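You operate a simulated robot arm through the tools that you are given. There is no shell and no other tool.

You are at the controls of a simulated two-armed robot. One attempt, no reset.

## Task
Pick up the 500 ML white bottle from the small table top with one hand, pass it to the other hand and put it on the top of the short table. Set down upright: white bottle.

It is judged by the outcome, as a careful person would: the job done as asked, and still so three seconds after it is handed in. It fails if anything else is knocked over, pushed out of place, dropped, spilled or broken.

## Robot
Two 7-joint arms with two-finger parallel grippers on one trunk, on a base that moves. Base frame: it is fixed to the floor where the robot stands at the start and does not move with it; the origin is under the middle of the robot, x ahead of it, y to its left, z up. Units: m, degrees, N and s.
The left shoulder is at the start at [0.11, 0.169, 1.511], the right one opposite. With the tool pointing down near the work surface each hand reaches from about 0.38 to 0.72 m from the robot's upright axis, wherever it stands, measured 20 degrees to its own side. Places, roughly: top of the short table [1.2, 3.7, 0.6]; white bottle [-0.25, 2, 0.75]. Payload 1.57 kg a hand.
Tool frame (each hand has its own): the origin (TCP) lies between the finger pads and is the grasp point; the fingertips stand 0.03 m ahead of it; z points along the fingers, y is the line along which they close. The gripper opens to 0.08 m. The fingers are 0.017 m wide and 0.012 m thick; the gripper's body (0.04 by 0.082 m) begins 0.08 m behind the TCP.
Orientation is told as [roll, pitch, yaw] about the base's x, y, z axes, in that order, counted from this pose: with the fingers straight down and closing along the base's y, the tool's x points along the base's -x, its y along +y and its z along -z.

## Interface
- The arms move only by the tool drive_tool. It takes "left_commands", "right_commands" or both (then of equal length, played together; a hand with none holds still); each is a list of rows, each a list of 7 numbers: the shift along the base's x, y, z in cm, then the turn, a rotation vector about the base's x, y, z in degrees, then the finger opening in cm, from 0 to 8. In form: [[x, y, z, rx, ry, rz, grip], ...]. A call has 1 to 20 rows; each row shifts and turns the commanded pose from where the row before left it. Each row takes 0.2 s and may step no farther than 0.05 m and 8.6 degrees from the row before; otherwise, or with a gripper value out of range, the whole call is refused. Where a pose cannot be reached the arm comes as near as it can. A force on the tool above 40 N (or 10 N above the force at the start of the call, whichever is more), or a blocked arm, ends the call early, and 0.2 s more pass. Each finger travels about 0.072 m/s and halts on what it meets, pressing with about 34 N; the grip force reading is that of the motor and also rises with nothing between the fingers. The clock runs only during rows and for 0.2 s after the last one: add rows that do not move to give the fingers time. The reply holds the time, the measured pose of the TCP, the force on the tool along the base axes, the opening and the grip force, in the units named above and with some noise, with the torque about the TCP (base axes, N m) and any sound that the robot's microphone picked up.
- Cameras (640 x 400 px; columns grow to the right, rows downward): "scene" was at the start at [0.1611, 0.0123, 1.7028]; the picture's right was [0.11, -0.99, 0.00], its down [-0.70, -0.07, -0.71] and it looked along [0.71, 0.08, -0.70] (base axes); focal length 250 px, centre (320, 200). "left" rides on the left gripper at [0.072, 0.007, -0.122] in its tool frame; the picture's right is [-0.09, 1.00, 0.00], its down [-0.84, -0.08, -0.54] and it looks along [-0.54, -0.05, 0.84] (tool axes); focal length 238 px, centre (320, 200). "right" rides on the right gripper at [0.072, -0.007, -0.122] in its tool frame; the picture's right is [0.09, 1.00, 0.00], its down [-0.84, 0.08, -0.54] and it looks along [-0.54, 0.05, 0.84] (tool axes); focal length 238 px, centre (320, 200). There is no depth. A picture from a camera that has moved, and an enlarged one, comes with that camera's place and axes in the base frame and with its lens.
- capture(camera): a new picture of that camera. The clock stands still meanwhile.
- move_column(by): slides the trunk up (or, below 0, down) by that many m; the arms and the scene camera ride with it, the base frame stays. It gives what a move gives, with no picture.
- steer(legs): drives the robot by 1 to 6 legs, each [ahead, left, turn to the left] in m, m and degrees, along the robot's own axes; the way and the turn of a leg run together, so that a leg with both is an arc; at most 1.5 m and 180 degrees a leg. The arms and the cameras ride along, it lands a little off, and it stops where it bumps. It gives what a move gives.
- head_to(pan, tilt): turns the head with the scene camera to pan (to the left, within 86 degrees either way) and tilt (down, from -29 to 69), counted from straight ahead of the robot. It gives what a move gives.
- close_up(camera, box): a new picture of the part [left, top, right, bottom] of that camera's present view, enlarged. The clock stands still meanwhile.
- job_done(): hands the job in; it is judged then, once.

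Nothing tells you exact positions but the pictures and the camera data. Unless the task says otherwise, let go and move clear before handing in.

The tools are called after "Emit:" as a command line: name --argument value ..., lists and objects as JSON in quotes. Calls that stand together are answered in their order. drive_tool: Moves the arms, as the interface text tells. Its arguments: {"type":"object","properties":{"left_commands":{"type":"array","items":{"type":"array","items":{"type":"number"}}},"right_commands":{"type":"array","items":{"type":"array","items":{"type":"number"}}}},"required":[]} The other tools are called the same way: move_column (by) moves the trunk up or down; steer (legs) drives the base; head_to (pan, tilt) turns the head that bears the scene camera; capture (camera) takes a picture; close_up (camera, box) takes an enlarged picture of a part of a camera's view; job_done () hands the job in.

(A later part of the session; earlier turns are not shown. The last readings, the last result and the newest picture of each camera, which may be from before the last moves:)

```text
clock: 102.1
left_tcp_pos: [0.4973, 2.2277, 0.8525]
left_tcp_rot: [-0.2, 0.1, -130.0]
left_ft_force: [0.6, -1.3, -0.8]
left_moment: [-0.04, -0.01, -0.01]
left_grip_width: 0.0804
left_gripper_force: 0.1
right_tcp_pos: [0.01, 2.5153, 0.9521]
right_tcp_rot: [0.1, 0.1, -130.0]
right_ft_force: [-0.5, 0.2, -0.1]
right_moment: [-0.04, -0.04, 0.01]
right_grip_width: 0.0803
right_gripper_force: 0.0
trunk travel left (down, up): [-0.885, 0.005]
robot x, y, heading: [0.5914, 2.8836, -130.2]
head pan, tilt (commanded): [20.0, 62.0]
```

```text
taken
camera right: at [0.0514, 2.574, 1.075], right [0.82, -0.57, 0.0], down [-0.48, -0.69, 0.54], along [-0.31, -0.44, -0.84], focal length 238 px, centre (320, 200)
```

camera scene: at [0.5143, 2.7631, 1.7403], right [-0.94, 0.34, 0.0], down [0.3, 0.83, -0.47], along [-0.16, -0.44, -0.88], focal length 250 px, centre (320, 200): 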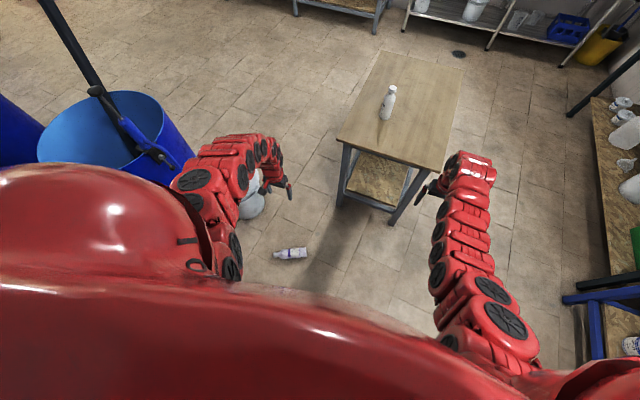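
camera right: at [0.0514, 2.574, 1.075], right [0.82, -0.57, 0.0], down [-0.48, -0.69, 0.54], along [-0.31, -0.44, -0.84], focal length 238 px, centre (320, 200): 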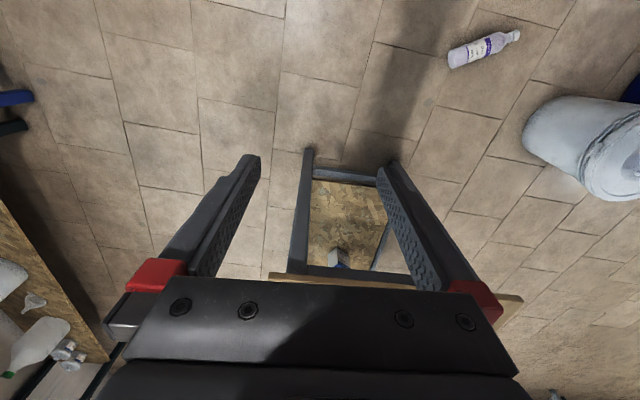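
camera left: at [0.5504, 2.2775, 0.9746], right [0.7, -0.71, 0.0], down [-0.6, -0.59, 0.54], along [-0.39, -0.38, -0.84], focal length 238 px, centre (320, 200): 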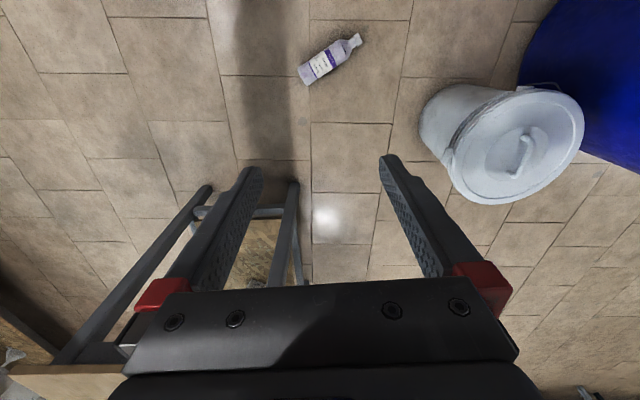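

The bottle is lying still on the floor at about [0.55, 2.23] with its cap pointing roughly along +x. I can pick it up by the body and turn the hand up 90° to set it upright. Before relying on that, I'll test whether the right arm can pitch fully forward.

Emit:
drive_tool --right_commands '[[0, 0, 0, -6.43, 5.4, 0, 8], [0, 0, 0, -6.43, 5.4, 0, 8], [0, 0, 0, -6.43, 5.4, 0, 8], [0, 0, 0, -6.43, 5.4, 0, 8], [0, 0, 0, -6.43, 5.4, 0, 8], [0, 0, 0, -6.43, 5.4, 0, 8], [0, 0, 0, -6.43, 5.4, 0, 8], [0, 0, 0, -6.43, 5.4, 0, 8], [0, 0, 0, -6.43, 5.4, 0, 8], [0, 0, 0, -6.43, 5.4, 0, 8], [0, 0, 0, -4.6, 3.86, 0, 8], [0, 0, 0, 0, 0, 0, 8]]'

Emit:
head_to --pan -10 --tilt 50

Emit:
capture --camera "scene"

```text
clock: 104.7
left_tcp_pos: [0.4971, 2.2262, 0.8524]
left_tcp_rot: [-0.2, 0.1, -130.1]
left_ft_force: [0.6, 0.3, 0.8]
left_moment: [-0.01, 0.01, 0.03]
left_grip_width: 0.08
left_gripper_force: 0.0
right_tcp_pos: [0.011, 2.5155, 0.9523]
right_tcp_rot: [-24.5, -89.9, -105.4]
right_ft_force: [0.2, -0.4, 0.5]
right_moment: [0.01, -0.03, -0.02]
right_grip_width: 0.08
right_gripper_force: 0.1
trunk travel left (down, up): [-0.885, 0.005]
robot x, y, heading: [0.589, 2.881, -130.0]
head pan, tilt (commanded): [20.0, 62.0]
```

```text
clock: 105.6
left_tcp_pos: [0.4982, 2.226, 0.8515]
left_tcp_rot: [-0.2, 0.0, -130.0]
left_ft_force: [0.0, 0.6, 0.5]
left_moment: [-0.02, -0.01, -0.02]
left_grip_width: 0.0802
left_gripper_force: 0.0
right_tcp_pos: [0.0102, 2.5163, 0.9504]
right_tcp_rot: [-14.3, -89.8, -115.7]
right_ft_force: [-0.1, 0.3, 0.6]
right_moment: [-0.01, -0.01, 0.0]
right_grip_width: 0.0801
right_gripper_force: 0.1
trunk travel left (down, up): [-0.885, 0.005]
robot x, y, heading: [0.5874, 2.8801, -130.1]
head pan, tilt (commanded): [-10.0, 50.0]
```

```text
taken
camera scene: at [0.4778, 2.7739, 1.7551], right [-0.65, 0.76, 0.0], down [0.59, 0.49, -0.64], along [-0.49, -0.41, -0.77], focal length 250 px, centre (320, 200)
```

scene: 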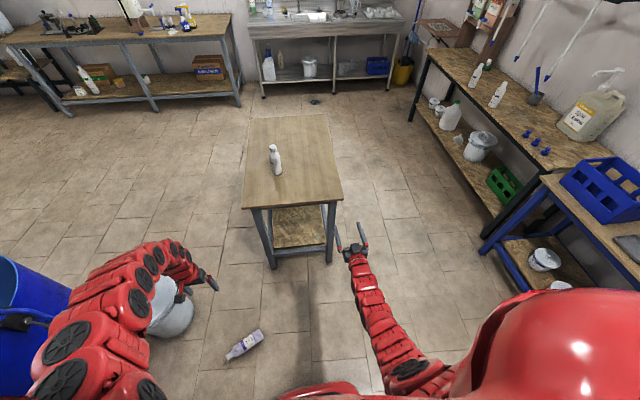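

The right arm pitches to fully horizontal with no trouble, so this will work. I'll turn it back to pointing down and raise the left hand, then turn the base so the bottle's cap points away from me.

Emit:
drive_tool --right_commands '[[0, 0, 0, 6.43, -5.4, 0, 8], [0, 0, 0, 6.43, -5.4, 0, 8], [0, 0, 0, 6.43, -5.4, 0, 8], [0, 0, 0, 6.43, -5.4, 0, 8], [0, 0, 0, 6.43, -5.4, 0, 8], [0, 0, 0, 6.43, -5.4, 0, 8], [0, 0, 0, 6.43, -5.4, 0, 8], [0, 0, 0, 6.43, -5.4, 0, 8], [0, 0, 0, 6.43, -5.4, 0, 8], [0, 0, 0, 6.43, -5.4, 0, 8], [0, 0, 0, 4.6, -3.86, 0, 8], [0, 0, 2, 0, 0, 0, 8], [0, 0, 2, 0, 0, 0, 8], [0, 0, 2, 0, 0, 0, 8], [0, 0, 2, 0, 0, 0, 8], [0, 0, 2, 0, 0, 0, 8]]' --left_commands '[[-0.69, -0.25, 2, 0, 0, 0, 8], [-0.69, -0.25, 2, 0, 0, 0, 8], [-0.69, -0.25, 2, 0, 0, 0, 8], [-0.69, -0.25, 2, 0, 0, 0, 8], [-0.69, -0.25, 2, 0, 0, 0, 8], [-0.69, -0.25, 2, 0, 0, 0, 8], [-0.69, -0.25, 2, 0, 0, 0, 8], [-0.69, -0.25, 2, 0, 0, 0, 8], [-0.69, -0.25, 2, 0, 0, 0, 8], [-0.69, -0.25, 2, 0, 0, 0, 8], [-0.69, -0.25, 2, 0, 0, 0, 8], [0, 0, 0, 0, 0, 0, 8], [0, 0, 0, 0, 0, 0, 8], [0, 0, 0, 0, 0, 0, 8], [0, 0, 0, 0, 0, 0, 8], [0, 0, 0, 0, 0, 0, 8]]'

Emit:
steer --legs '[[0, 0, 80]]'

Emit:
head_to --pan -15 --tilt 60

Emit:
capture --camera "scene"

```text
clock: 109.0
left_tcp_pos: [0.4213, 2.1969, 1.0716]
left_tcp_rot: [-0.4, 0.0, -130.1]
left_ft_force: [0.1, 0.3, -0.6]
left_moment: [0.02, 0.03, -0.02]
left_grip_width: 0.08
left_gripper_force: 0.1
right_tcp_pos: [0.0131, 2.5136, 1.0514]
right_tcp_rot: [0.0, 0.3, -130.1]
right_ft_force: [0.1, 0.5, 0.8]
right_moment: [0.03, 0.01, -0.01]
right_grip_width: 0.0801
right_gripper_force: 0.1
trunk travel left (down, up): [-0.885, 0.005]
robot x, y, heading: [0.5889, 2.8842, -130.0]
head pan, tilt (commanded): [-10.0, 50.0]
```

```text
clock: 112.8
left_tcp_pos: [1.232, 2.5996, 1.0729]
left_tcp_rot: [-0.1, 0.0, -49.9]
left_ft_force: [-0.3, 0.4, -0.2]
left_moment: [-0.01, -0.02, 0.01]
left_grip_width: 0.0801
left_gripper_force: 0.0
right_tcp_pos: [0.8502, 2.2503, 1.0522]
right_tcp_rot: [0.1, 0.2, -49.9]
right_ft_force: [0.8, 0.0, 0.9]
right_moment: [0.01, 0.01, 0.0]
right_grip_width: 0.0802
right_gripper_force: 0.1
trunk travel left (down, up): [-0.885, 0.005]
robot x, y, heading: [0.5906, 2.8812, -49.8]
head pan, tilt (commanded): [-10.0, 50.0]
```

```text
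clock: 113.6
left_tcp_pos: [1.2316, 2.6005, 1.0717]
left_tcp_rot: [-0.2, 0.0, -50.0]
left_ft_force: [-0.5, 0.6, 0.2]
left_moment: [0.0, 0.0, -0.02]
left_grip_width: 0.0799
left_gripper_force: 0.0
right_tcp_pos: [0.85, 2.2497, 1.052]
right_tcp_rot: [0.1, 0.2, -49.9]
right_ft_force: [-0.3, 0.3, 0.0]
right_moment: [-0.01, -0.04, -0.02]
right_grip_width: 0.0801
right_gripper_force: 0.1
trunk travel left (down, up): [-0.885, 0.005]
robot x, y, heading: [0.5914, 2.8805, -49.8]
head pan, tilt (commanded): [-15.0, 60.0]
```

```text
taken
camera scene: at [0.6684, 2.7638, 1.7426], right [-0.9, -0.43, 0.0], down [-0.37, 0.78, -0.5], along [0.21, -0.45, -0.87], focal length 250 px, centre (320, 200)
```

scene: 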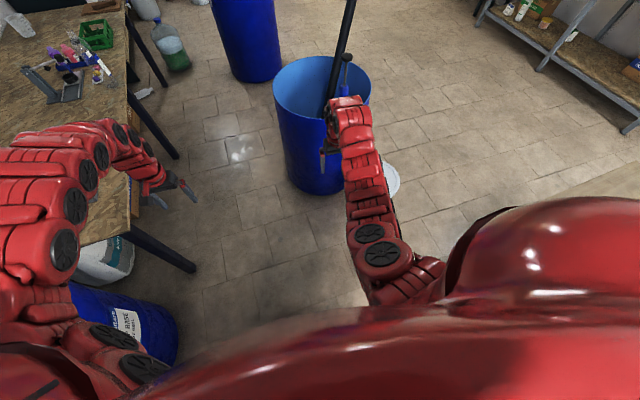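

Facing south-east now; the bottle is hidden behind my right arm. I'll shift the base 0.25 m right and 0.09 m back so the bottle sits in front of the right hand.

Emit:
steer --legs '[[-0.09, -0.25, 0]]'

Emit:
capture --camera "right"

Emit:
capture --camera "scene"

```text
clock: 115.5
left_tcp_pos: [0.9808, 2.5058, 1.0724]
left_tcp_rot: [-0.3, 0.1, -49.9]
left_ft_force: [0.5, -0.5, 0.3]
left_moment: [0.04, 0.03, 0.01]
left_grip_width: 0.0798
left_gripper_force: 0.2
right_tcp_pos: [0.5992, 2.1558, 1.0517]
right_tcp_rot: [0.1, 0.2, -49.9]
right_ft_force: [0.3, 1.2, -0.6]
right_moment: [-0.01, 0.0, -0.03]
right_grip_width: 0.0802
right_gripper_force: 0.1
trunk travel left (down, up): [-0.885, 0.005]
robot x, y, heading: [0.3368, 2.7905, -50.0]
head pan, tilt (commanded): [-15.0, 60.0]
```

```text
taken
camera right: at [0.549, 2.2053, 1.175], right [0.7, 0.71, 0.0], down [0.6, -0.59, 0.54], along [0.38, -0.38, -0.84], focal length 238 px, centre (320, 200)
```

right: 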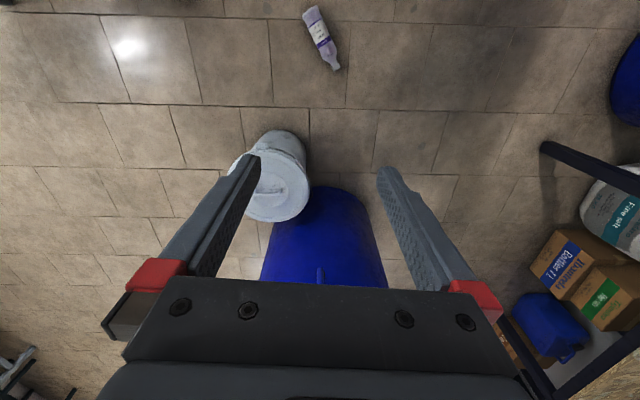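

```text
taken
camera scene: at [0.4185, 2.6702, 1.7425], right [-0.9, -0.43, 0.0], down [-0.37, 0.78, -0.5], along [0.21, -0.45, -0.87], focal length 250 px, centre (320, 200)
```

scene: 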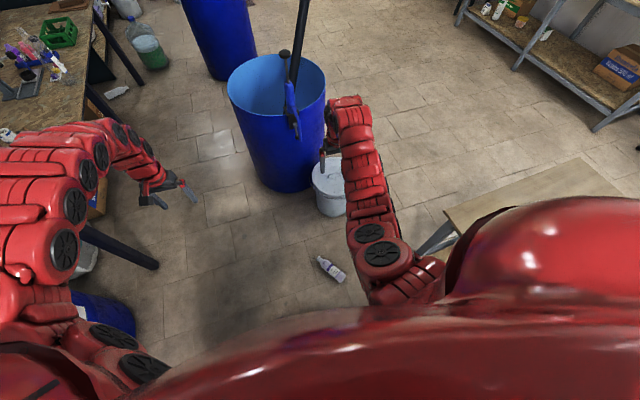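

The bottle's centre is at about [0.54, 2.23], 0.56 m ahead and 0.2 m right of me, with its axis about -15° from +x. I'll lower the trunk in two steps to reach the floor.

Emit:
move_column --by -0.5

Emit:
move_column --by -0.36

Emit:
capture --camera "right"

Emit:
head_to --pan -15 --tilt 45

Emit:
capture --camera "scene"

```text
refused: -0.5 is not a number from -0.4 to 0.4
```

```text
clock: 119.0
left_tcp_pos: [0.9803, 2.505, 0.7132]
left_tcp_rot: [-0.2, 0.0, -49.8]
left_ft_force: [0.2, 0.0, -0.4]
left_moment: [0.02, -0.01, 0.02]
left_grip_width: 0.0799
left_gripper_force: 0.1
right_tcp_pos: [0.5983, 2.1559, 0.6919]
right_tcp_rot: [0.2, 0.2, -49.9]
right_ft_force: [0.2, -0.2, -0.6]
right_moment: [0.07, -0.03, -0.01]
right_grip_width: 0.08
right_gripper_force: 0.0
trunk travel left (down, up): [-0.525, 0.365]
robot x, y, heading: [0.3384, 2.7923, -49.7]
head pan, tilt (commanded): [-15.0, 60.0]
```

```text
taken
camera right: at [0.5479, 2.2051, 0.8151], right [0.7, 0.71, 0.0], down [0.6, -0.59, 0.54], along [0.38, -0.38, -0.84], focal length 238 px, centre (320, 200)
```

right: 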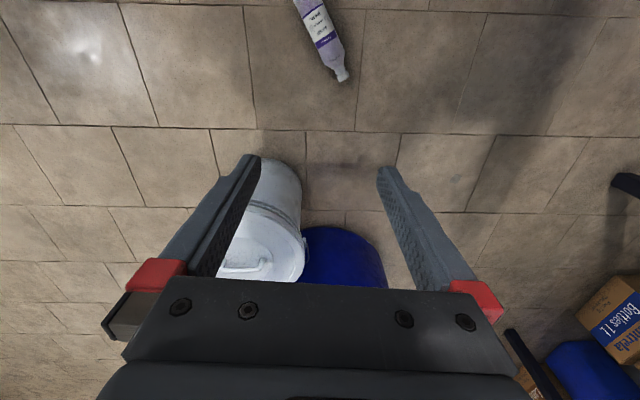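

```text
clock: 119.8
left_tcp_pos: [0.979, 2.5046, 0.7124]
left_tcp_rot: [-0.1, 0.0, -49.8]
left_ft_force: [-0.6, -0.4, 0.9]
left_moment: [0.02, -0.01, 0.0]
left_grip_width: 0.0803
left_gripper_force: 0.1
right_tcp_pos: [0.5987, 2.1553, 0.6915]
right_tcp_rot: [0.0, 0.3, -49.8]
right_ft_force: [0.5, -0.7, -0.5]
right_moment: [-0.02, 0.0, 0.0]
right_grip_width: 0.0801
right_gripper_force: 0.1
trunk travel left (down, up): [-0.525, 0.365]
robot x, y, heading: [0.3393, 2.7853, -49.9]
head pan, tilt (commanded): [-15.0, 45.0]
```

```text
taken
camera scene: at [0.4231, 2.6565, 1.402], right [-0.9, -0.43, 0.0], down [-0.3, 0.64, -0.71], along [0.3, -0.64, -0.71], focal length 250 px, centre (320, 200)
```

scene: 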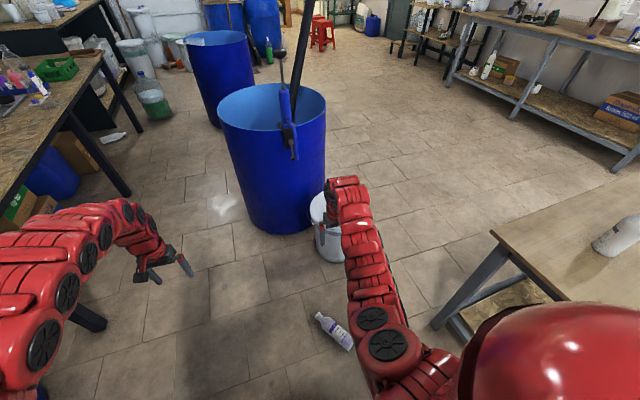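

The trunk came down 0.36 m with everything clear. I'll lower it another 0.4 m.

Emit:
move_column --by -0.4

Emit:
capture --camera "right"

Emit:
capture --camera "scene"

```text
clock: 123.6
left_tcp_pos: [0.9812, 2.5051, 0.313]
left_tcp_rot: [-0.2, 0.0, -49.8]
left_ft_force: [0.0, 0.4, -0.5]
left_moment: [0.01, 0.03, 0.0]
left_grip_width: 0.0802
left_gripper_force: 0.0
right_tcp_pos: [0.5979, 2.155, 0.293]
right_tcp_rot: [0.1, 0.2, -49.8]
right_ft_force: [-0.1, 0.3, 0.4]
right_moment: [-0.02, -0.03, 0.04]
right_grip_width: 0.08
right_gripper_force: 0.0
trunk travel left (down, up): [-0.125, 0.765]
robot x, y, heading: [0.3357, 2.7868, -49.8]
head pan, tilt (commanded): [-15.0, 45.0]
```

```text
taken
camera right: at [0.5479, 2.2051, 0.4151], right [0.7, 0.71, 0.0], down [0.6, -0.59, 0.54], along [0.38, -0.38, -0.84], focal length 238 px, centre (320, 200)
```

right: 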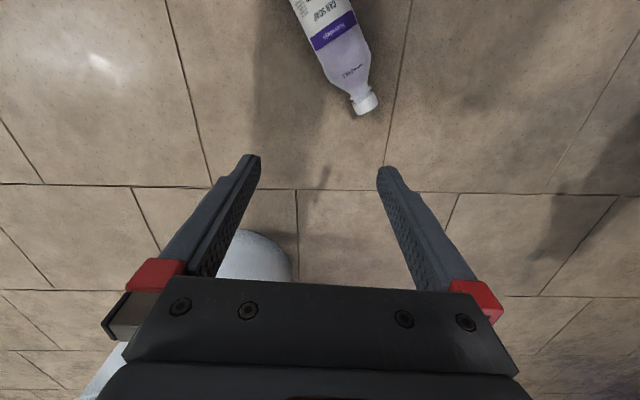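

```text
taken
camera scene: at [0.423, 2.6565, 1.0021], right [-0.9, -0.43, 0.0], down [-0.3, 0.64, -0.71], along [0.3, -0.64, -0.71], focal length 250 px, centre (320, 200)
```

scene: 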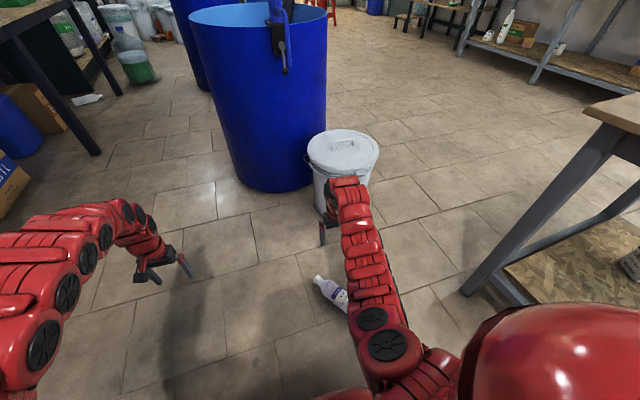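

The bottle is now close under the right hand. I'll move over its body, turning the wrist so the fingers straddle it across its axis, and stay above it.

Emit:
drive_tool --right_commands '[[-1.7, 1.45, -2.05, 0, 0, 0, 8], [-1.7, 1.45, -2.05, 0, 0, 8.5, 8], [-1.7, 1.45, -2.05, 0, 0, 8.5, 8], [-1.7, 1.45, -2.05, 0, 0, 8.5, 8], [-1.7, 1.45, -2.05, 0, 0, 8.5, 8], [-1.7, 1.45, -2.05, 0, 0, 0, 8], [0, 0, 0, 0, 0, 0, 8]]'

Emit:
capture --camera "right"

Emit:
capture --camera "scene"

```text
clock: 125.2
left_tcp_pos: [0.9797, 2.5052, 0.3129]
left_tcp_rot: [-0.2, 0.0, -49.8]
left_ft_force: [-0.2, -0.2, -0.2]
left_moment: [0.03, -0.03, 0.0]
left_grip_width: 0.08
left_gripper_force: 0.0
right_tcp_pos: [0.4958, 2.244, 0.1675]
right_tcp_rot: [0.2, 0.3, -15.8]
right_ft_force: [-0.4, -0.7, -0.2]
right_moment: [0.0, 0.0, 0.0]
right_grip_width: 0.08
right_gripper_force: 0.0
trunk travel left (down, up): [-0.125, 0.765]
robot x, y, heading: [0.334, 2.7886, -49.9]
head pan, tilt (commanded): [-15.0, 45.0]
```

```text
taken
camera right: at [0.4255, 2.2554, 0.2913], right [0.18, 0.98, 0.0], down [0.83, -0.16, 0.54], along [0.53, -0.1, -0.84], focal length 238 px, centre (320, 200)
```

right: 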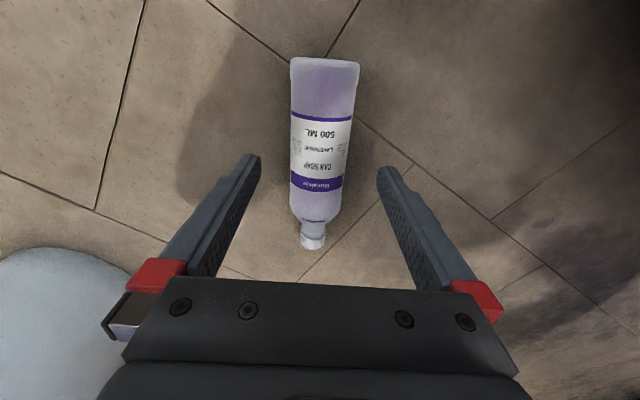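

```text
taken
camera scene: at [0.423, 2.6565, 1.0021], right [-0.9, -0.43, 0.0], down [-0.3, 0.64, -0.71], along [0.3, -0.64, -0.71], focal length 250 px, centre (320, 200)
```

scene: 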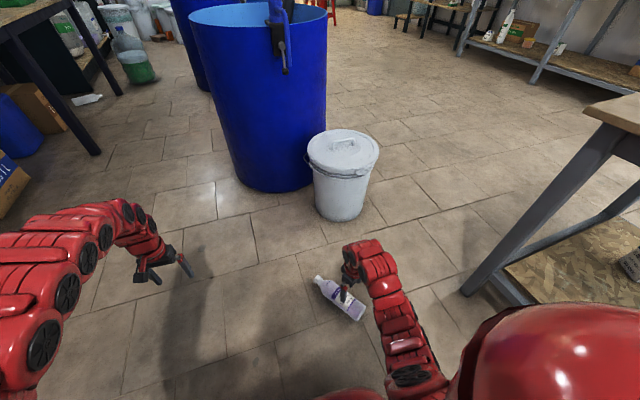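

The body is centred and aligned between the fingers, with the base 6 cm behind the grasp point. I'll shift 2.5 cm toward the cap, nearer the centre of mass, and descend to straddle it.

Emit:
drive_tool --right_commands '[[2.4, -0.68, -1.5, 0, 0, 0, 8], [0, 0, -2.5, 0, 0, 0, 8], [0, 0, -2.5, 0, 0, 0, 8], [0, 0, -2, 0, 0, 0, 8], [0, 0, 0, 0, 0, 0, 8]]'

Emit:
capture --camera "right"

```text
clock: 126.4
left_tcp_pos: [0.9804, 2.5054, 0.3131]
left_tcp_rot: [-0.2, 0.1, -50.0]
left_ft_force: [0.2, 0.1, 0.1]
left_moment: [-0.01, 0.01, 0.0]
left_grip_width: 0.0802
left_gripper_force: 0.1
right_tcp_pos: [0.5195, 2.2349, 0.082]
right_tcp_rot: [0.1, 0.1, -15.8]
right_ft_force: [-0.6, -0.3, -0.2]
right_moment: [0.03, 0.02, -0.04]
right_grip_width: 0.0801
right_gripper_force: 0.1
trunk travel left (down, up): [-0.125, 0.765]
robot x, y, heading: [0.3371, 2.7884, -49.7]
head pan, tilt (commanded): [-15.0, 45.0]
```

```text
taken
camera right: at [0.4499, 2.248, 0.2068], right [0.18, 0.98, 0.0], down [0.83, -0.16, 0.54], along [0.53, -0.1, -0.84], focal length 238 px, centre (320, 200)
```

right: 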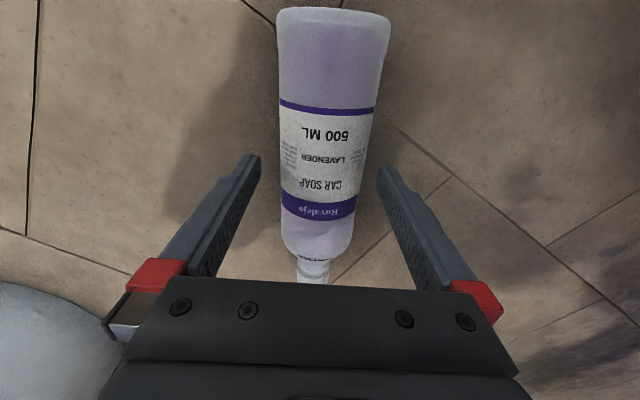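

The fingertips are just beginning to straddle the body, with a gap on both sides. I'll nudge 1.5 mm sideways and go down the last 4 cm.

Emit:
drive_tool --right_commands '[[0.05, 0.16, -1, 0, 0, 0, 8], [0, 0, -1.2, 0, 0, 0, 8], [0, 0, -1, 0, 0, 0, 8], [0, 0, -1, 0, 0, 0, 8], [0, 0, 0, 0, 0, 0, 8]]'

Emit:
capture --camera "right"

```text
clock: 127.6
left_tcp_pos: [0.9807, 2.5056, 0.3117]
left_tcp_rot: [-0.2, 0.1, -49.9]
left_ft_force: [0.0, -0.3, 0.0]
left_moment: [0.02, 0.02, -0.01]
left_grip_width: 0.08
left_gripper_force: 0.2
right_tcp_pos: [0.5211, 2.2372, 0.0412]
right_tcp_rot: [0.1, 0.3, -15.8]
right_ft_force: [0.0, 0.3, -0.8]
right_moment: [-0.01, 0.03, 0.02]
right_grip_width: 0.0798
right_gripper_force: 0.1
trunk travel left (down, up): [-0.125, 0.765]
robot x, y, heading: [0.3357, 2.785, -49.6]
head pan, tilt (commanded): [-15.0, 45.0]
```

```text
taken
camera right: at [0.4507, 2.2494, 0.1651], right [0.18, 0.98, 0.0], down [0.83, -0.16, 0.54], along [0.53, -0.1, -0.84], focal length 238 px, centre (320, 200)
```

right: 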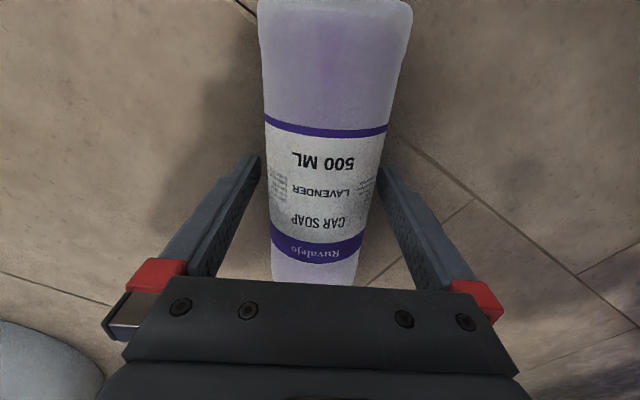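

The fingers straddle the body cleanly, so I'll close the grip now.

Emit:
drive_tool --right_commands '[[0, 0, 0, 0, 0, 0, 7], [0, 0, 0, 0, 0, 0, 5], [0, 0, 0, 0, 0, 0, 3], [0, 0, 0, 0, 0, 0, 0], [0, 0, 0, 0, 0, 0, 0]]'

Emit:
capture --camera "right"

```text
clock: 128.8
left_tcp_pos: [0.9804, 2.5064, 0.313]
left_tcp_rot: [-0.2, 0.0, -49.8]
left_ft_force: [0.1, 0.3, -0.9]
left_moment: [-0.02, -0.02, -0.01]
left_grip_width: 0.0803
left_gripper_force: 0.1
right_tcp_pos: [0.5208, 2.2369, 0.0423]
right_tcp_rot: [0.1, 0.2, -15.9]
right_ft_force: [-0.4, -0.4, -0.3]
right_moment: [0.01, 0.03, 0.01]
right_grip_width: 0.0645
right_gripper_force: 33.8
trunk travel left (down, up): [-0.125, 0.765]
robot x, y, heading: [0.3344, 2.7857, -49.9]
head pan, tilt (commanded): [-15.0, 45.0]
```

```text
taken
camera right: at [0.4508, 2.2493, 0.1652], right [0.18, 0.98, 0.0], down [0.83, -0.16, 0.54], along [0.53, -0.1, -0.84], focal length 238 px, centre (320, 200)
```

right: 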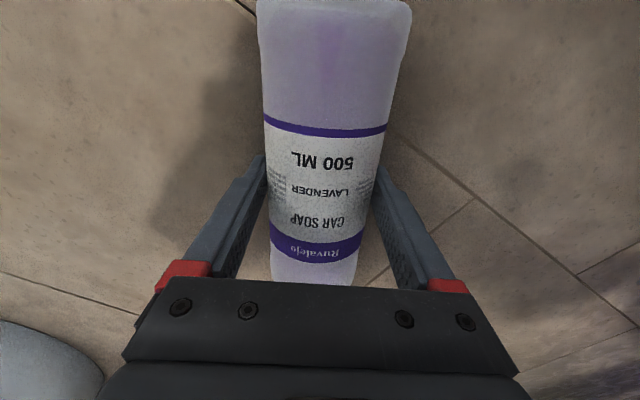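

The grip holds the body at 64.5 mm. I'll lift slowly and check.

Emit:
drive_tool --right_commands '[[0, 0, 0.3, 0, 0, 0, 0], [0, 0, 0.6, 0, 0, 0, 0], [0, 0, 1, 0, 0, 0, 0], [0, 0, 1, 0, 0, 0, 0], [0, 0, 1, 0, 0, 0, 0], [0, 0, 1, 0, 0, 0, 0], [0, 0, 0.6, 0, 0, 0, 0], [0, 0, 0, 0, 0, 0, 0]]'

Emit:
capture --camera "right"

Emit:
capture --camera "scene"

```text
clock: 130.6
left_tcp_pos: [0.98, 2.5062, 0.3122]
left_tcp_rot: [-0.2, 0.0, -49.9]
left_ft_force: [0.2, 0.5, 0.2]
left_moment: [0.01, 0.01, -0.03]
left_grip_width: 0.0799
left_gripper_force: 0.1
right_tcp_pos: [0.5207, 2.2362, 0.0968]
right_tcp_rot: [0.1, 0.2, -15.9]
right_ft_force: [-0.2, -1.1, -0.1]
right_moment: [-0.04, 0.05, -0.01]
right_grip_width: 0.0642
right_gripper_force: 33.8
trunk travel left (down, up): [-0.125, 0.765]
robot x, y, heading: [0.3387, 2.7925, -49.8]
head pan, tilt (commanded): [-15.0, 45.0]
```

```text
taken
camera right: at [0.4512, 2.2494, 0.2201], right [0.18, 0.98, 0.0], down [0.83, -0.16, 0.54], along [0.53, -0.1, -0.84], focal length 238 px, centre (320, 200)
```

right: 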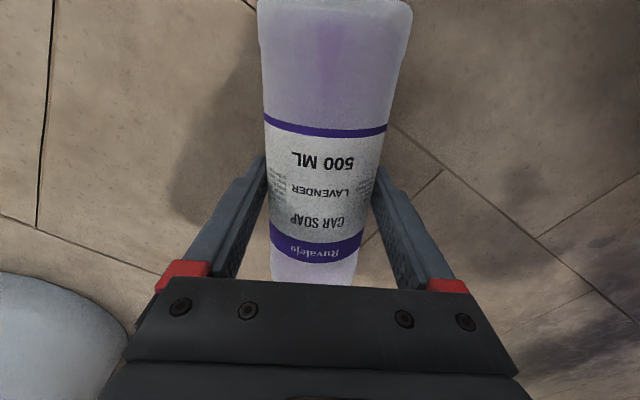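

```text
taken
camera scene: at [0.423, 2.6565, 1.0021], right [-0.9, -0.43, 0.0], down [-0.3, 0.64, -0.71], along [0.3, -0.64, -0.71], focal length 250 px, centre (320, 200)
```

scene: 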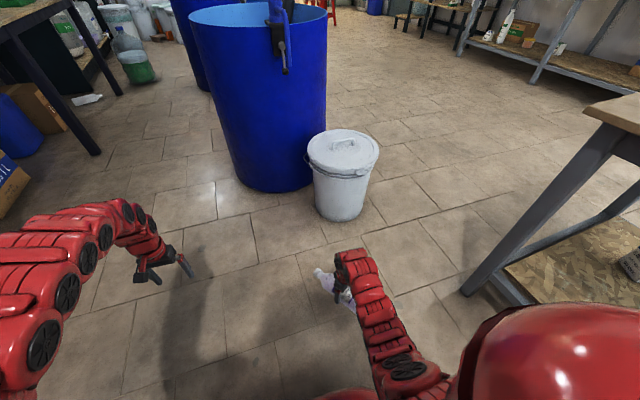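

The bottle rose level and steady in the body grip. I'll raise the trunk by 0.4 m.

Emit:
move_column --by 0.4

Emit:
capture --camera "right"

```text
clock: 134.4
left_tcp_pos: [0.9807, 2.5053, 0.7116]
left_tcp_rot: [-0.2, 0.0, -49.9]
left_ft_force: [0.5, -0.4, 0.8]
left_moment: [0.01, 0.0, -0.02]
left_grip_width: 0.08
left_gripper_force: 0.0
right_tcp_pos: [0.5221, 2.2367, 0.4956]
right_tcp_rot: [0.1, 0.3, -15.9]
right_ft_force: [0.1, -0.4, -0.8]
right_moment: [-0.02, 0.01, 0.0]
right_grip_width: 0.0645
right_gripper_force: 33.9
trunk travel left (down, up): [-0.525, 0.365]
robot x, y, heading: [0.3396, 2.7849, -50.0]
head pan, tilt (commanded): [-15.0, 45.0]
```

```text
taken
camera right: at [0.4513, 2.2493, 0.6199], right [0.18, 0.98, 0.0], down [0.83, -0.16, 0.54], along [0.53, -0.1, -0.84], focal length 238 px, centre (320, 200)
```

right: 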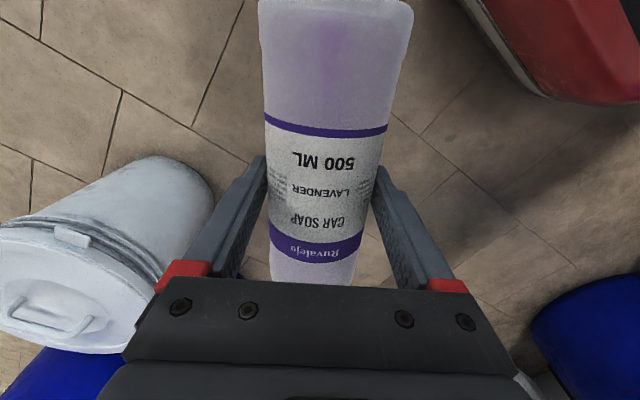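

Still firm. Now I'll raise the hand while pitching it up 90° so the bottle becomes upright, cap on top.

Emit:
drive_tool --right_commands '[[0, 0, 0.5, -0.82, -2.89, 0, 0], [0, 0, 0.9, -1.64, -5.77, 0, 0], [0, 0, 0.9, -1.97, -6.93, 0, 0], [0, 0, 0.9, -1.97, -6.93, 0, 0], [0, 0, 0.9, -1.97, -6.93, 0, 0], [0, 0, 0.9, -1.97, -6.93, 0, 0], [0, 0, 0.9, -1.97, -6.93, 0, 0], [0, 0, 0.9, -1.97, -6.93, 0, 0], [0, 0, 0.9, -1.97, -6.93, 0, 0], [0, 0, 0.9, -1.97, -6.93, 0, 0], [0, 0, 0.9, -1.97, -6.93, 0, 0], [0, 0, 0.9, -1.97, -6.93, 0, 0], [0, 0, 0.9, -1.64, -5.77, 0, 0], [0, 0, 0.5, -0.82, -2.89, 0, 0], [0, 0, 0, 0, 0, 0, 0]]'

Emit:
capture --camera "right"

Emit:
capture --camera "scene"

```text
clock: 137.6
left_tcp_pos: [0.981, 2.5059, 0.7115]
left_tcp_rot: [-0.2, 0.0, -49.9]
left_ft_force: [-0.2, -0.4, 0.6]
left_moment: [0.0, 0.05, 0.01]
left_grip_width: 0.0801
left_gripper_force: 0.2
right_tcp_pos: [0.5209, 2.2382, 0.6144]
right_tcp_rot: [18.2, -89.9, -34.0]
right_ft_force: [0.3, -0.2, -0.8]
right_moment: [-0.02, 0.01, -0.02]
right_grip_width: 0.0641
right_gripper_force: 33.9
trunk travel left (down, up): [-0.525, 0.365]
robot x, y, heading: [0.3363, 2.7874, -49.6]
head pan, tilt (commanded): [-15.0, 45.0]
```

```text
taken
camera right: at [0.4028, 2.2634, 0.5442], right [0.27, 0.96, -0.09], down [-0.5, 0.22, 0.84], along [0.82, -0.18, 0.54], focal length 238 px, centre (320, 200)
```

right: 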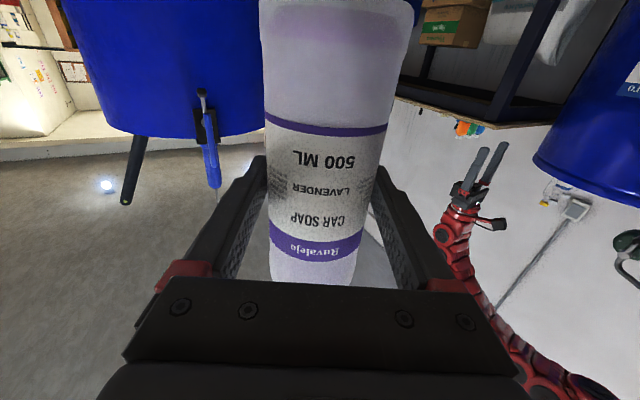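

```text
taken
camera scene: at [0.4231, 2.6564, 1.4021], right [-0.9, -0.43, 0.0], down [-0.3, 0.64, -0.71], along [0.3, -0.64, -0.71], focal length 250 px, centre (320, 200)
```

scene: 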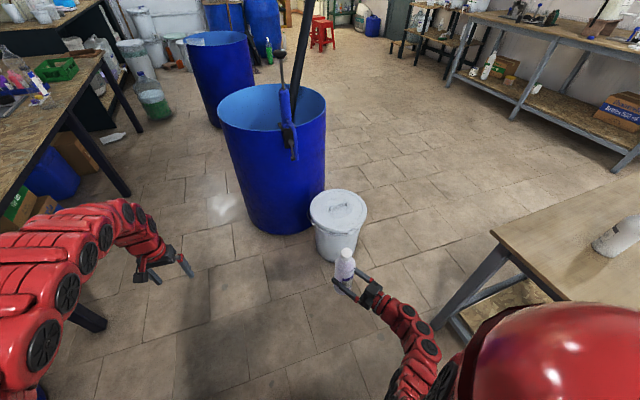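

The bottle is upright and firm in the right hand. I'll raise the trunk so everything clears the short table, then turn left to face it.

Emit:
move_column --by 0.25

Emit:
steer --legs '[[0, 0, 95]]'

Emit:
head_to --pan 0 --tilt 40

Emit:
capture --camera "scene"

Emit:
capture --camera "right"

```text
clock: 140.2
left_tcp_pos: [0.9804, 2.5044, 0.9623]
left_tcp_rot: [-0.2, -0.1, -50.0]
left_ft_force: [-0.3, -0.5, -0.5]
left_moment: [-0.01, -0.05, 0.02]
left_grip_width: 0.0798
left_gripper_force: 0.1
right_tcp_pos: [0.5224, 2.2376, 0.8656]
right_tcp_rot: [10.8, -89.8, -26.6]
right_ft_force: [0.2, 0.0, -0.2]
right_moment: [-0.04, 0.0, 0.0]
right_grip_width: 0.0641
right_gripper_force: 33.6
trunk travel left (down, up): [-0.775, 0.115]
robot x, y, heading: [0.3386, 2.7886, -49.7]
head pan, tilt (commanded): [-15.0, 45.0]
```

```text
clock: 144.6
left_tcp_pos: [0.5719, 3.4503, 0.9633]
left_tcp_rot: [-0.2, 0.0, 44.2]
left_ft_force: [0.7, 0.7, -0.2]
left_moment: [-0.02, 0.01, -0.01]
left_grip_width: 0.0799
left_gripper_force: 0.0
right_tcp_pos: [0.8728, 3.0104, 0.865]
right_tcp_rot: [13.6, -89.8, 64.8]
right_ft_force: [-0.5, 0.0, -1.0]
right_moment: [0.0, -0.02, -0.01]
right_grip_width: 0.0644
right_gripper_force: 34.3
trunk travel left (down, up): [-0.775, 0.115]
robot x, y, heading: [0.3346, 2.7869, 44.4]
head pan, tilt (commanded): [-15.0, 45.0]
```

```text
clock: 145.3
left_tcp_pos: [0.5722, 3.4493, 0.9627]
left_tcp_rot: [-0.2, 0.0, 44.3]
left_ft_force: [-0.4, -0.4, 0.6]
left_moment: [-0.03, 0.01, 0.02]
left_grip_width: 0.08
left_gripper_force: 0.2
right_tcp_pos: [0.8728, 3.0115, 0.8644]
right_tcp_rot: [18.5, -89.9, 59.8]
right_ft_force: [0.0, -0.4, -0.2]
right_moment: [-0.01, 0.04, -0.02]
right_grip_width: 0.0642
right_gripper_force: 34.4
trunk travel left (down, up): [-0.775, 0.115]
robot x, y, heading: [0.3368, 2.7896, 44.5]
head pan, tilt (commanded): [0.0, 40.0]
```

```text
taken
camera scene: at [0.4549, 2.9068, 1.6593], right [0.7, -0.72, 0.0], down [-0.46, -0.45, -0.77], along [0.55, 0.54, -0.64], focal length 250 px, centre (320, 200)
```

scene: 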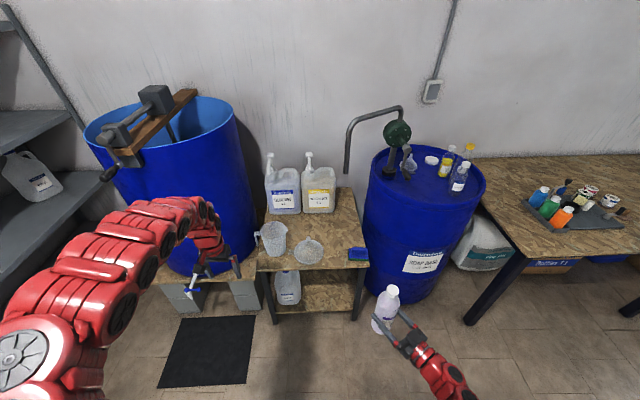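

```text
taken
camera right: at [0.8551, 2.8897, 0.7941], right [-0.98, 0.2, -0.09], down [-0.18, -0.51, 0.84], along [0.12, 0.83, 0.54], focal length 238 px, centre (320, 200)
```

right: 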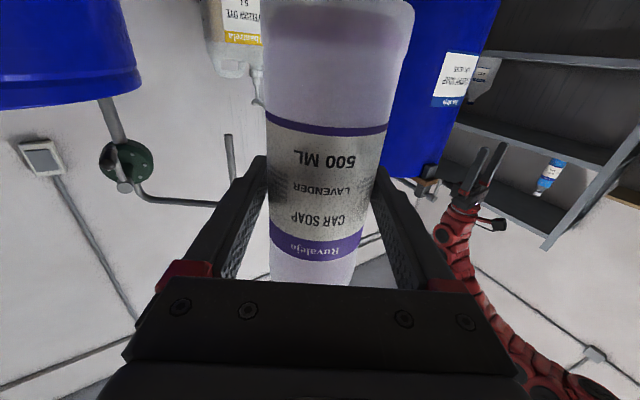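

Facing the short table now, I can see its top: jugs at the back, a measuring cup on the left, a funnel in the middle and a sponge at the front right. I'll enlarge it to pick a free spot.

Emit:
close_up --camera "scene" --box '[240, 140, 400, 330]'

Emit:
close_up --camera "scene" --box '[240, 180, 380, 280]'

```text
2.11 times, centred on (320, 235) of scene
camera zoom: at [0.4549, 2.9068, 1.6593], right [0.7, -0.72, 0.0], down [-0.46, -0.45, -0.77], along [0.55, 0.54, -0.64], focal length 527 px, centre (320, 126)
```

zoom: 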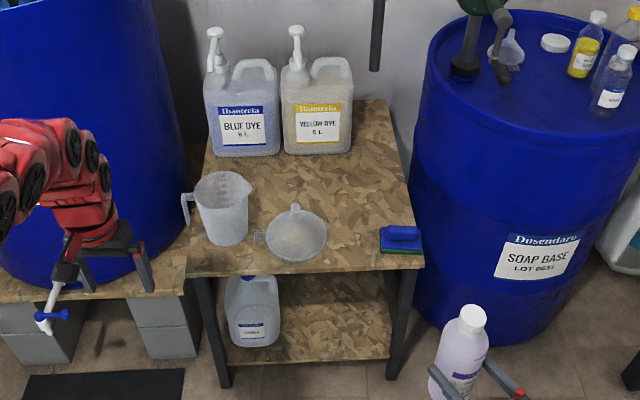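

```text
4.00 times, centred on (310, 230) of scene
camera zoom: at [0.4549, 2.9068, 1.6593], right [0.7, -0.72, 0.0], down [-0.46, -0.45, -0.77], along [0.55, 0.54, -0.64], focal length 1000 px, centre (360, 80)
```

zoom: 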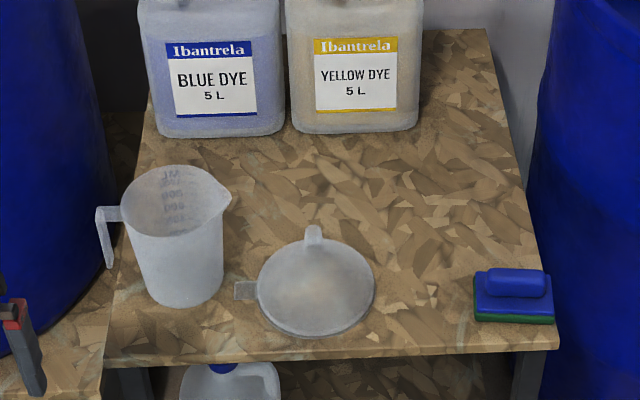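

There's a clear spot on the right of the table top, behind the sponge and right of the funnel, at about [1.21, 3.52]. I'll make the handover here over open floor first, bringing the bottle slowly to the middle in the right hand.

Emit:
drive_tool --right_commands '[[-0.09, 0.48, -0.15, 0, 0, 0, 0], [-0.183, 0.958, -0.294, 0, 0, 0, 0], [-0.183, 0.958, -0.294, 0, 0, 0, 0], [-0.183, 0.958, -0.294, 0, 0, 0, 0], [-0.183, 0.958, -0.294, 0, 0, 0, 0], [-0.183, 0.958, -0.294, 0, 0, 0, 0], [-0.183, 0.958, -0.294, 0, 0, 0, 0], [-0.183, 0.958, -0.294, 0, 0, 0, 0], [-0.183, 0.958, -0.294, 0, 0, 0, 0], [-0.183, 0.958, -0.294, 0, 0, 0, 0], [-0.183, 0.958, -0.294, 0, 0, 0, 0], [-0.183, 0.958, -0.294, 0, 0, 0, 0], [-0.183, 0.958, -0.294, 0, 0, 0, 0], [-0.183, 0.958, -0.294, 0, 0, 0, 0], [-0.183, 0.958, -0.294, 0, 0, 0, 0], [-0.183, 0.958, -0.294, 0, 0, 0, 0], [-0.183, 0.958, -0.294, 0, 0, 0, 0], [-0.09, 0.48, -0.15, 0, 0, 0, 0], [0, 0, 0, 0, 0, 0, 0]]'

Emit:
drive_tool --left_commands '[[0, 0, 2, 0, 0, 0, 8], [0, 0, 2, 0, 0, 0, 8], [0, 0, 2, 0, 0, 0, 8], [0, 0, 1.8, 0, 0, 0, 8], [0, 0, 0, 0, 0, 0, 8]]'

Emit:
capture --camera "scene"

Emit:
capture --camera "left"

```text
clock: 149.3
left_tcp_pos: [0.5713, 3.4501, 0.9627]
left_tcp_rot: [-0.2, 0.0, 44.2]
left_ft_force: [-0.5, 0.0, 0.3]
left_moment: [0.01, 0.0, 0.01]
left_grip_width: 0.08
left_gripper_force: 0.0
right_tcp_pos: [0.8415, 3.1747, 0.8158]
right_tcp_rot: [7.7, -89.9, 70.7]
right_ft_force: [0.1, 0.5, -1.3]
right_moment: [0.0, 0.04, -0.01]
right_grip_width: 0.064
right_gripper_force: 33.8
trunk travel left (down, up): [-0.775, 0.115]
robot x, y, heading: [0.3388, 2.7858, 44.2]
head pan, tilt (commanded): [0.0, 40.0]
```

```text
clock: 150.6
left_tcp_pos: [0.5722, 3.4499, 1.0397]
left_tcp_rot: [-0.2, 0.1, 44.2]
left_ft_force: [0.4, -0.2, -0.5]
left_moment: [0.01, -0.01, 0.0]
left_grip_width: 0.0798
left_gripper_force: 0.1
right_tcp_pos: [0.8421, 3.1741, 0.815]
right_tcp_rot: [10.9, -89.7, 67.5]
right_ft_force: [0.2, 0.6, -0.7]
right_moment: [-0.03, -0.03, 0.02]
right_grip_width: 0.0639
right_gripper_force: 33.9
trunk travel left (down, up): [-0.775, 0.115]
robot x, y, heading: [0.3379, 2.7909, 44.5]
head pan, tilt (commanded): [0.0, 40.0]
```

```text
taken
camera scene: at [0.4552, 2.9072, 1.6593], right [0.7, -0.71, 0.0], down [-0.46, -0.45, -0.77], along [0.55, 0.54, -0.64], focal length 250 px, centre (320, 200)
```

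scene: 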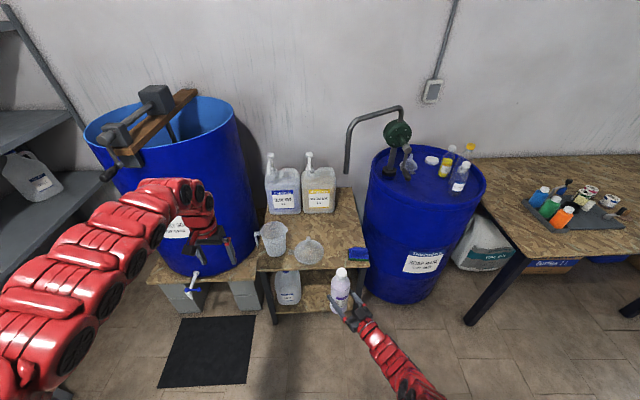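

```text
taken
camera left: at [0.5168, 3.4051, 1.1632], right [-0.63, 0.78, 0.0], down [0.65, 0.53, 0.54], along [0.42, 0.34, -0.84], focal length 238 px, centre (320, 200)
```

left: 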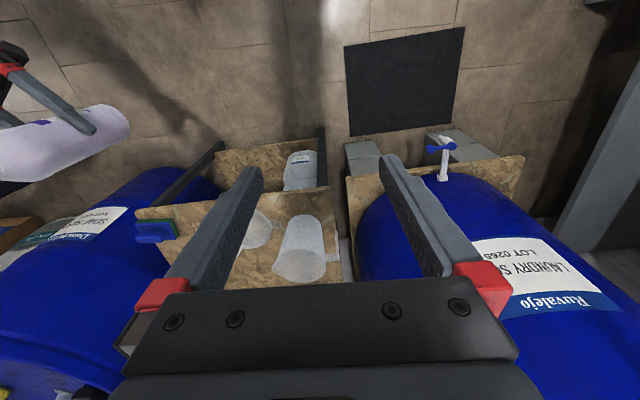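

The bottle is upright over open floor in the middle. I'll take close views to get the cap's exact position before the left hand goes over it.

Emit:
close_up --camera "scene" --box '[300, 250, 390, 350]'

```text
4.00 times, centred on (345, 300) of scene
camera zoom: at [0.4552, 2.9072, 1.6593], right [0.7, -0.71, 0.0], down [-0.46, -0.45, -0.77], along [0.55, 0.54, -0.64], focal length 1000 px, centre (220, -200)
```

zoom: 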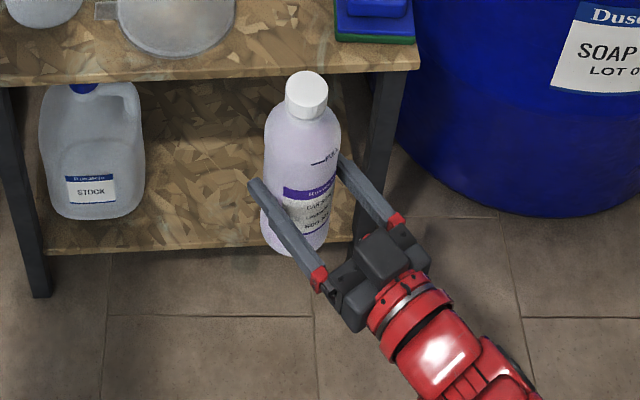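

The cap is at about [0.844, 3.186], its top near z = 0.96, and the bottle is vertical. I'll bring the left hand over it at a safe height.

Emit:
drive_tool --left_commands '[[2.263, -2.2, 0, 0, 0, 0, 8], [2.263, -2.2, 0, 0, 0, 0, 8], [2.263, -2.2, 0, 0, 0, 0, 8], [2.263, -2.2, 0, 0, 0, 0, 8], [2.263, -2.2, 0, 0, 0, 0, 8], [2.263, -2.2, 0, 0, 0, 0, 8], [2.263, -2.2, 0, 0, 0, 0, 8], [2.263, -2.2, 0, 0, 0, 0, 8], [2.263, -2.2, 0, 0, 0, 0, 8], [2.263, -2.2, 0, 0, 0, 0, 8], [0, 0, 0, 0, 0, 0, 8]]'

Emit:
capture --camera "left"

Emit:
capture --camera "scene"

```text
clock: 152.9
left_tcp_pos: [0.8048, 3.2387, 1.039]
left_tcp_rot: [-0.2, 0.0, 44.2]
left_ft_force: [0.1, -0.2, -0.2]
left_moment: [-0.01, -0.01, -0.01]
left_grip_width: 0.08
left_gripper_force: 0.1
left hand out of reach, approached as far as the arm can: row 2, 4
right_tcp_pos: [0.8415, 3.1743, 0.8147]
right_tcp_rot: [-7.0, -89.8, 85.3]
right_ft_force: [-1.1, -0.1, -1.0]
right_moment: [-0.01, -0.03, -0.03]
right_grip_width: 0.0641
right_gripper_force: 33.9
trunk travel left (down, up): [-0.775, 0.115]
robot x, y, heading: [0.3384, 2.7912, 44.6]
head pan, tilt (commanded): [0.0, 40.0]
```

```text
taken
camera left: at [0.7488, 3.1933, 1.1618], right [-0.63, 0.78, 0.0], down [0.65, 0.53, 0.54], along [0.42, 0.34, -0.84], focal length 238 px, centre (320, 200)
```

left: 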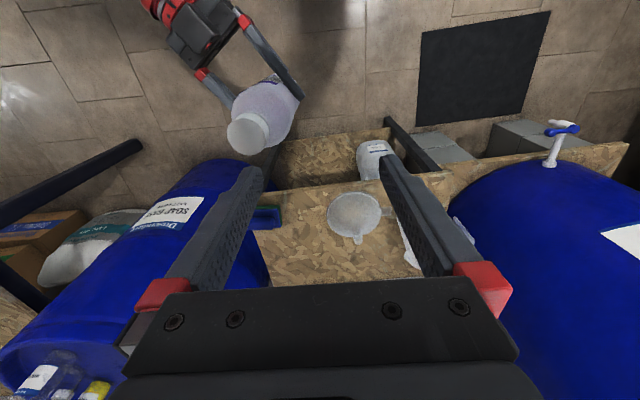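

```text
taken
camera scene: at [0.454, 2.9077, 1.6594], right [0.7, -0.71, 0.0], down [-0.46, -0.45, -0.77], along [0.55, 0.54, -0.64], focal length 250 px, centre (320, 200)
```

scene: 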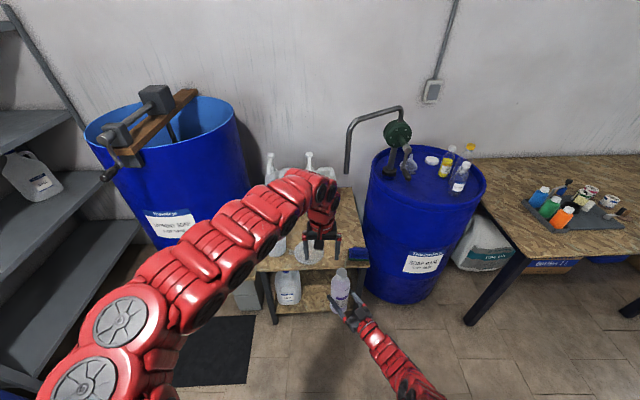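

The cap shows up to the right of the left hand, about 6 cm further over. I'll close that offset and look again.

Emit:
drive_tool --left_commands '[[1.17, -1.8, 0, 0, 0, 0, 8], [1.17, -1.8, 0, 0, 0, 0, 8], [1.16, -1.8, 0, 0, 0, 0, 8], [0, 0, 0, 0, 0, 0, 8]]'

Emit:
close_up --camera "left" --box '[200, 60, 440, 260]'

Emit:
close_up --camera "scene" --box '[280, 190, 400, 340]'

```text
clock: 153.9
left_tcp_pos: [0.8402, 3.1863, 1.0396]
left_tcp_rot: [-0.3, 0.0, 44.2]
left_ft_force: [-0.6, 0.1, -0.3]
left_moment: [-0.02, -0.03, 0.01]
left_grip_width: 0.0799
left_gripper_force: 0.2
right_tcp_pos: [0.8423, 3.1749, 0.8144]
right_tcp_rot: [2.6, -89.9, 75.9]
right_ft_force: [-0.1, -0.2, -0.5]
right_moment: [0.01, 0.0, -0.02]
right_grip_width: 0.0639
right_gripper_force: 33.7
trunk travel left (down, up): [-0.775, 0.115]
robot x, y, heading: [0.3387, 2.7886, 44.2]
head pan, tilt (commanded): [0.0, 40.0]
```

```text
2.00 times, centred on (320, 160) of left
camera zoom: at [0.7841, 3.1402, 1.1621], right [-0.63, 0.78, 0.0], down [0.65, 0.53, 0.54], along [0.42, 0.34, -0.84], focal length 477 px, centre (320, 280)
```

zoom: 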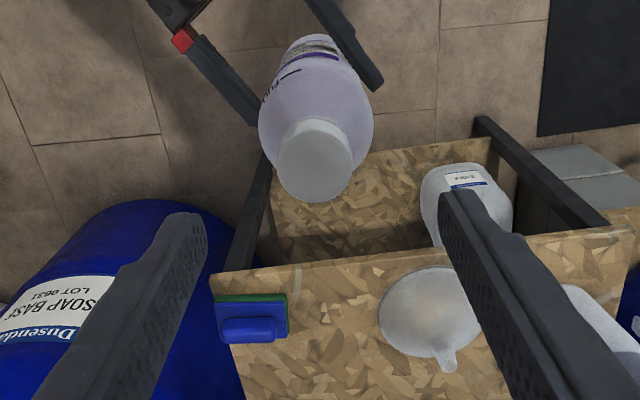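

```text
2.67 times, centred on (340, 265) of scene
camera zoom: at [0.4545, 2.9074, 1.6593], right [0.7, -0.71, 0.0], down [-0.46, -0.45, -0.77], along [0.55, 0.54, -0.64], focal length 667 px, centre (267, 27)
```

zoom: 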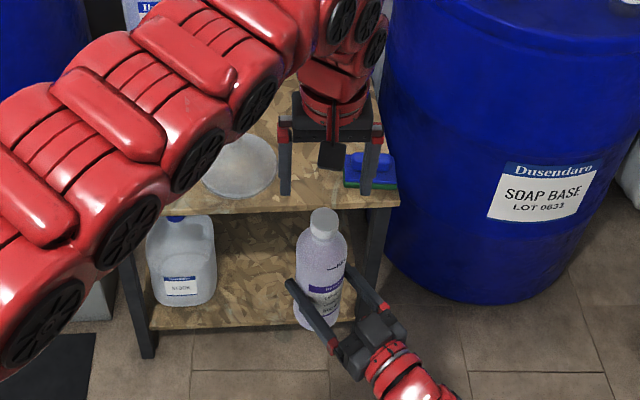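

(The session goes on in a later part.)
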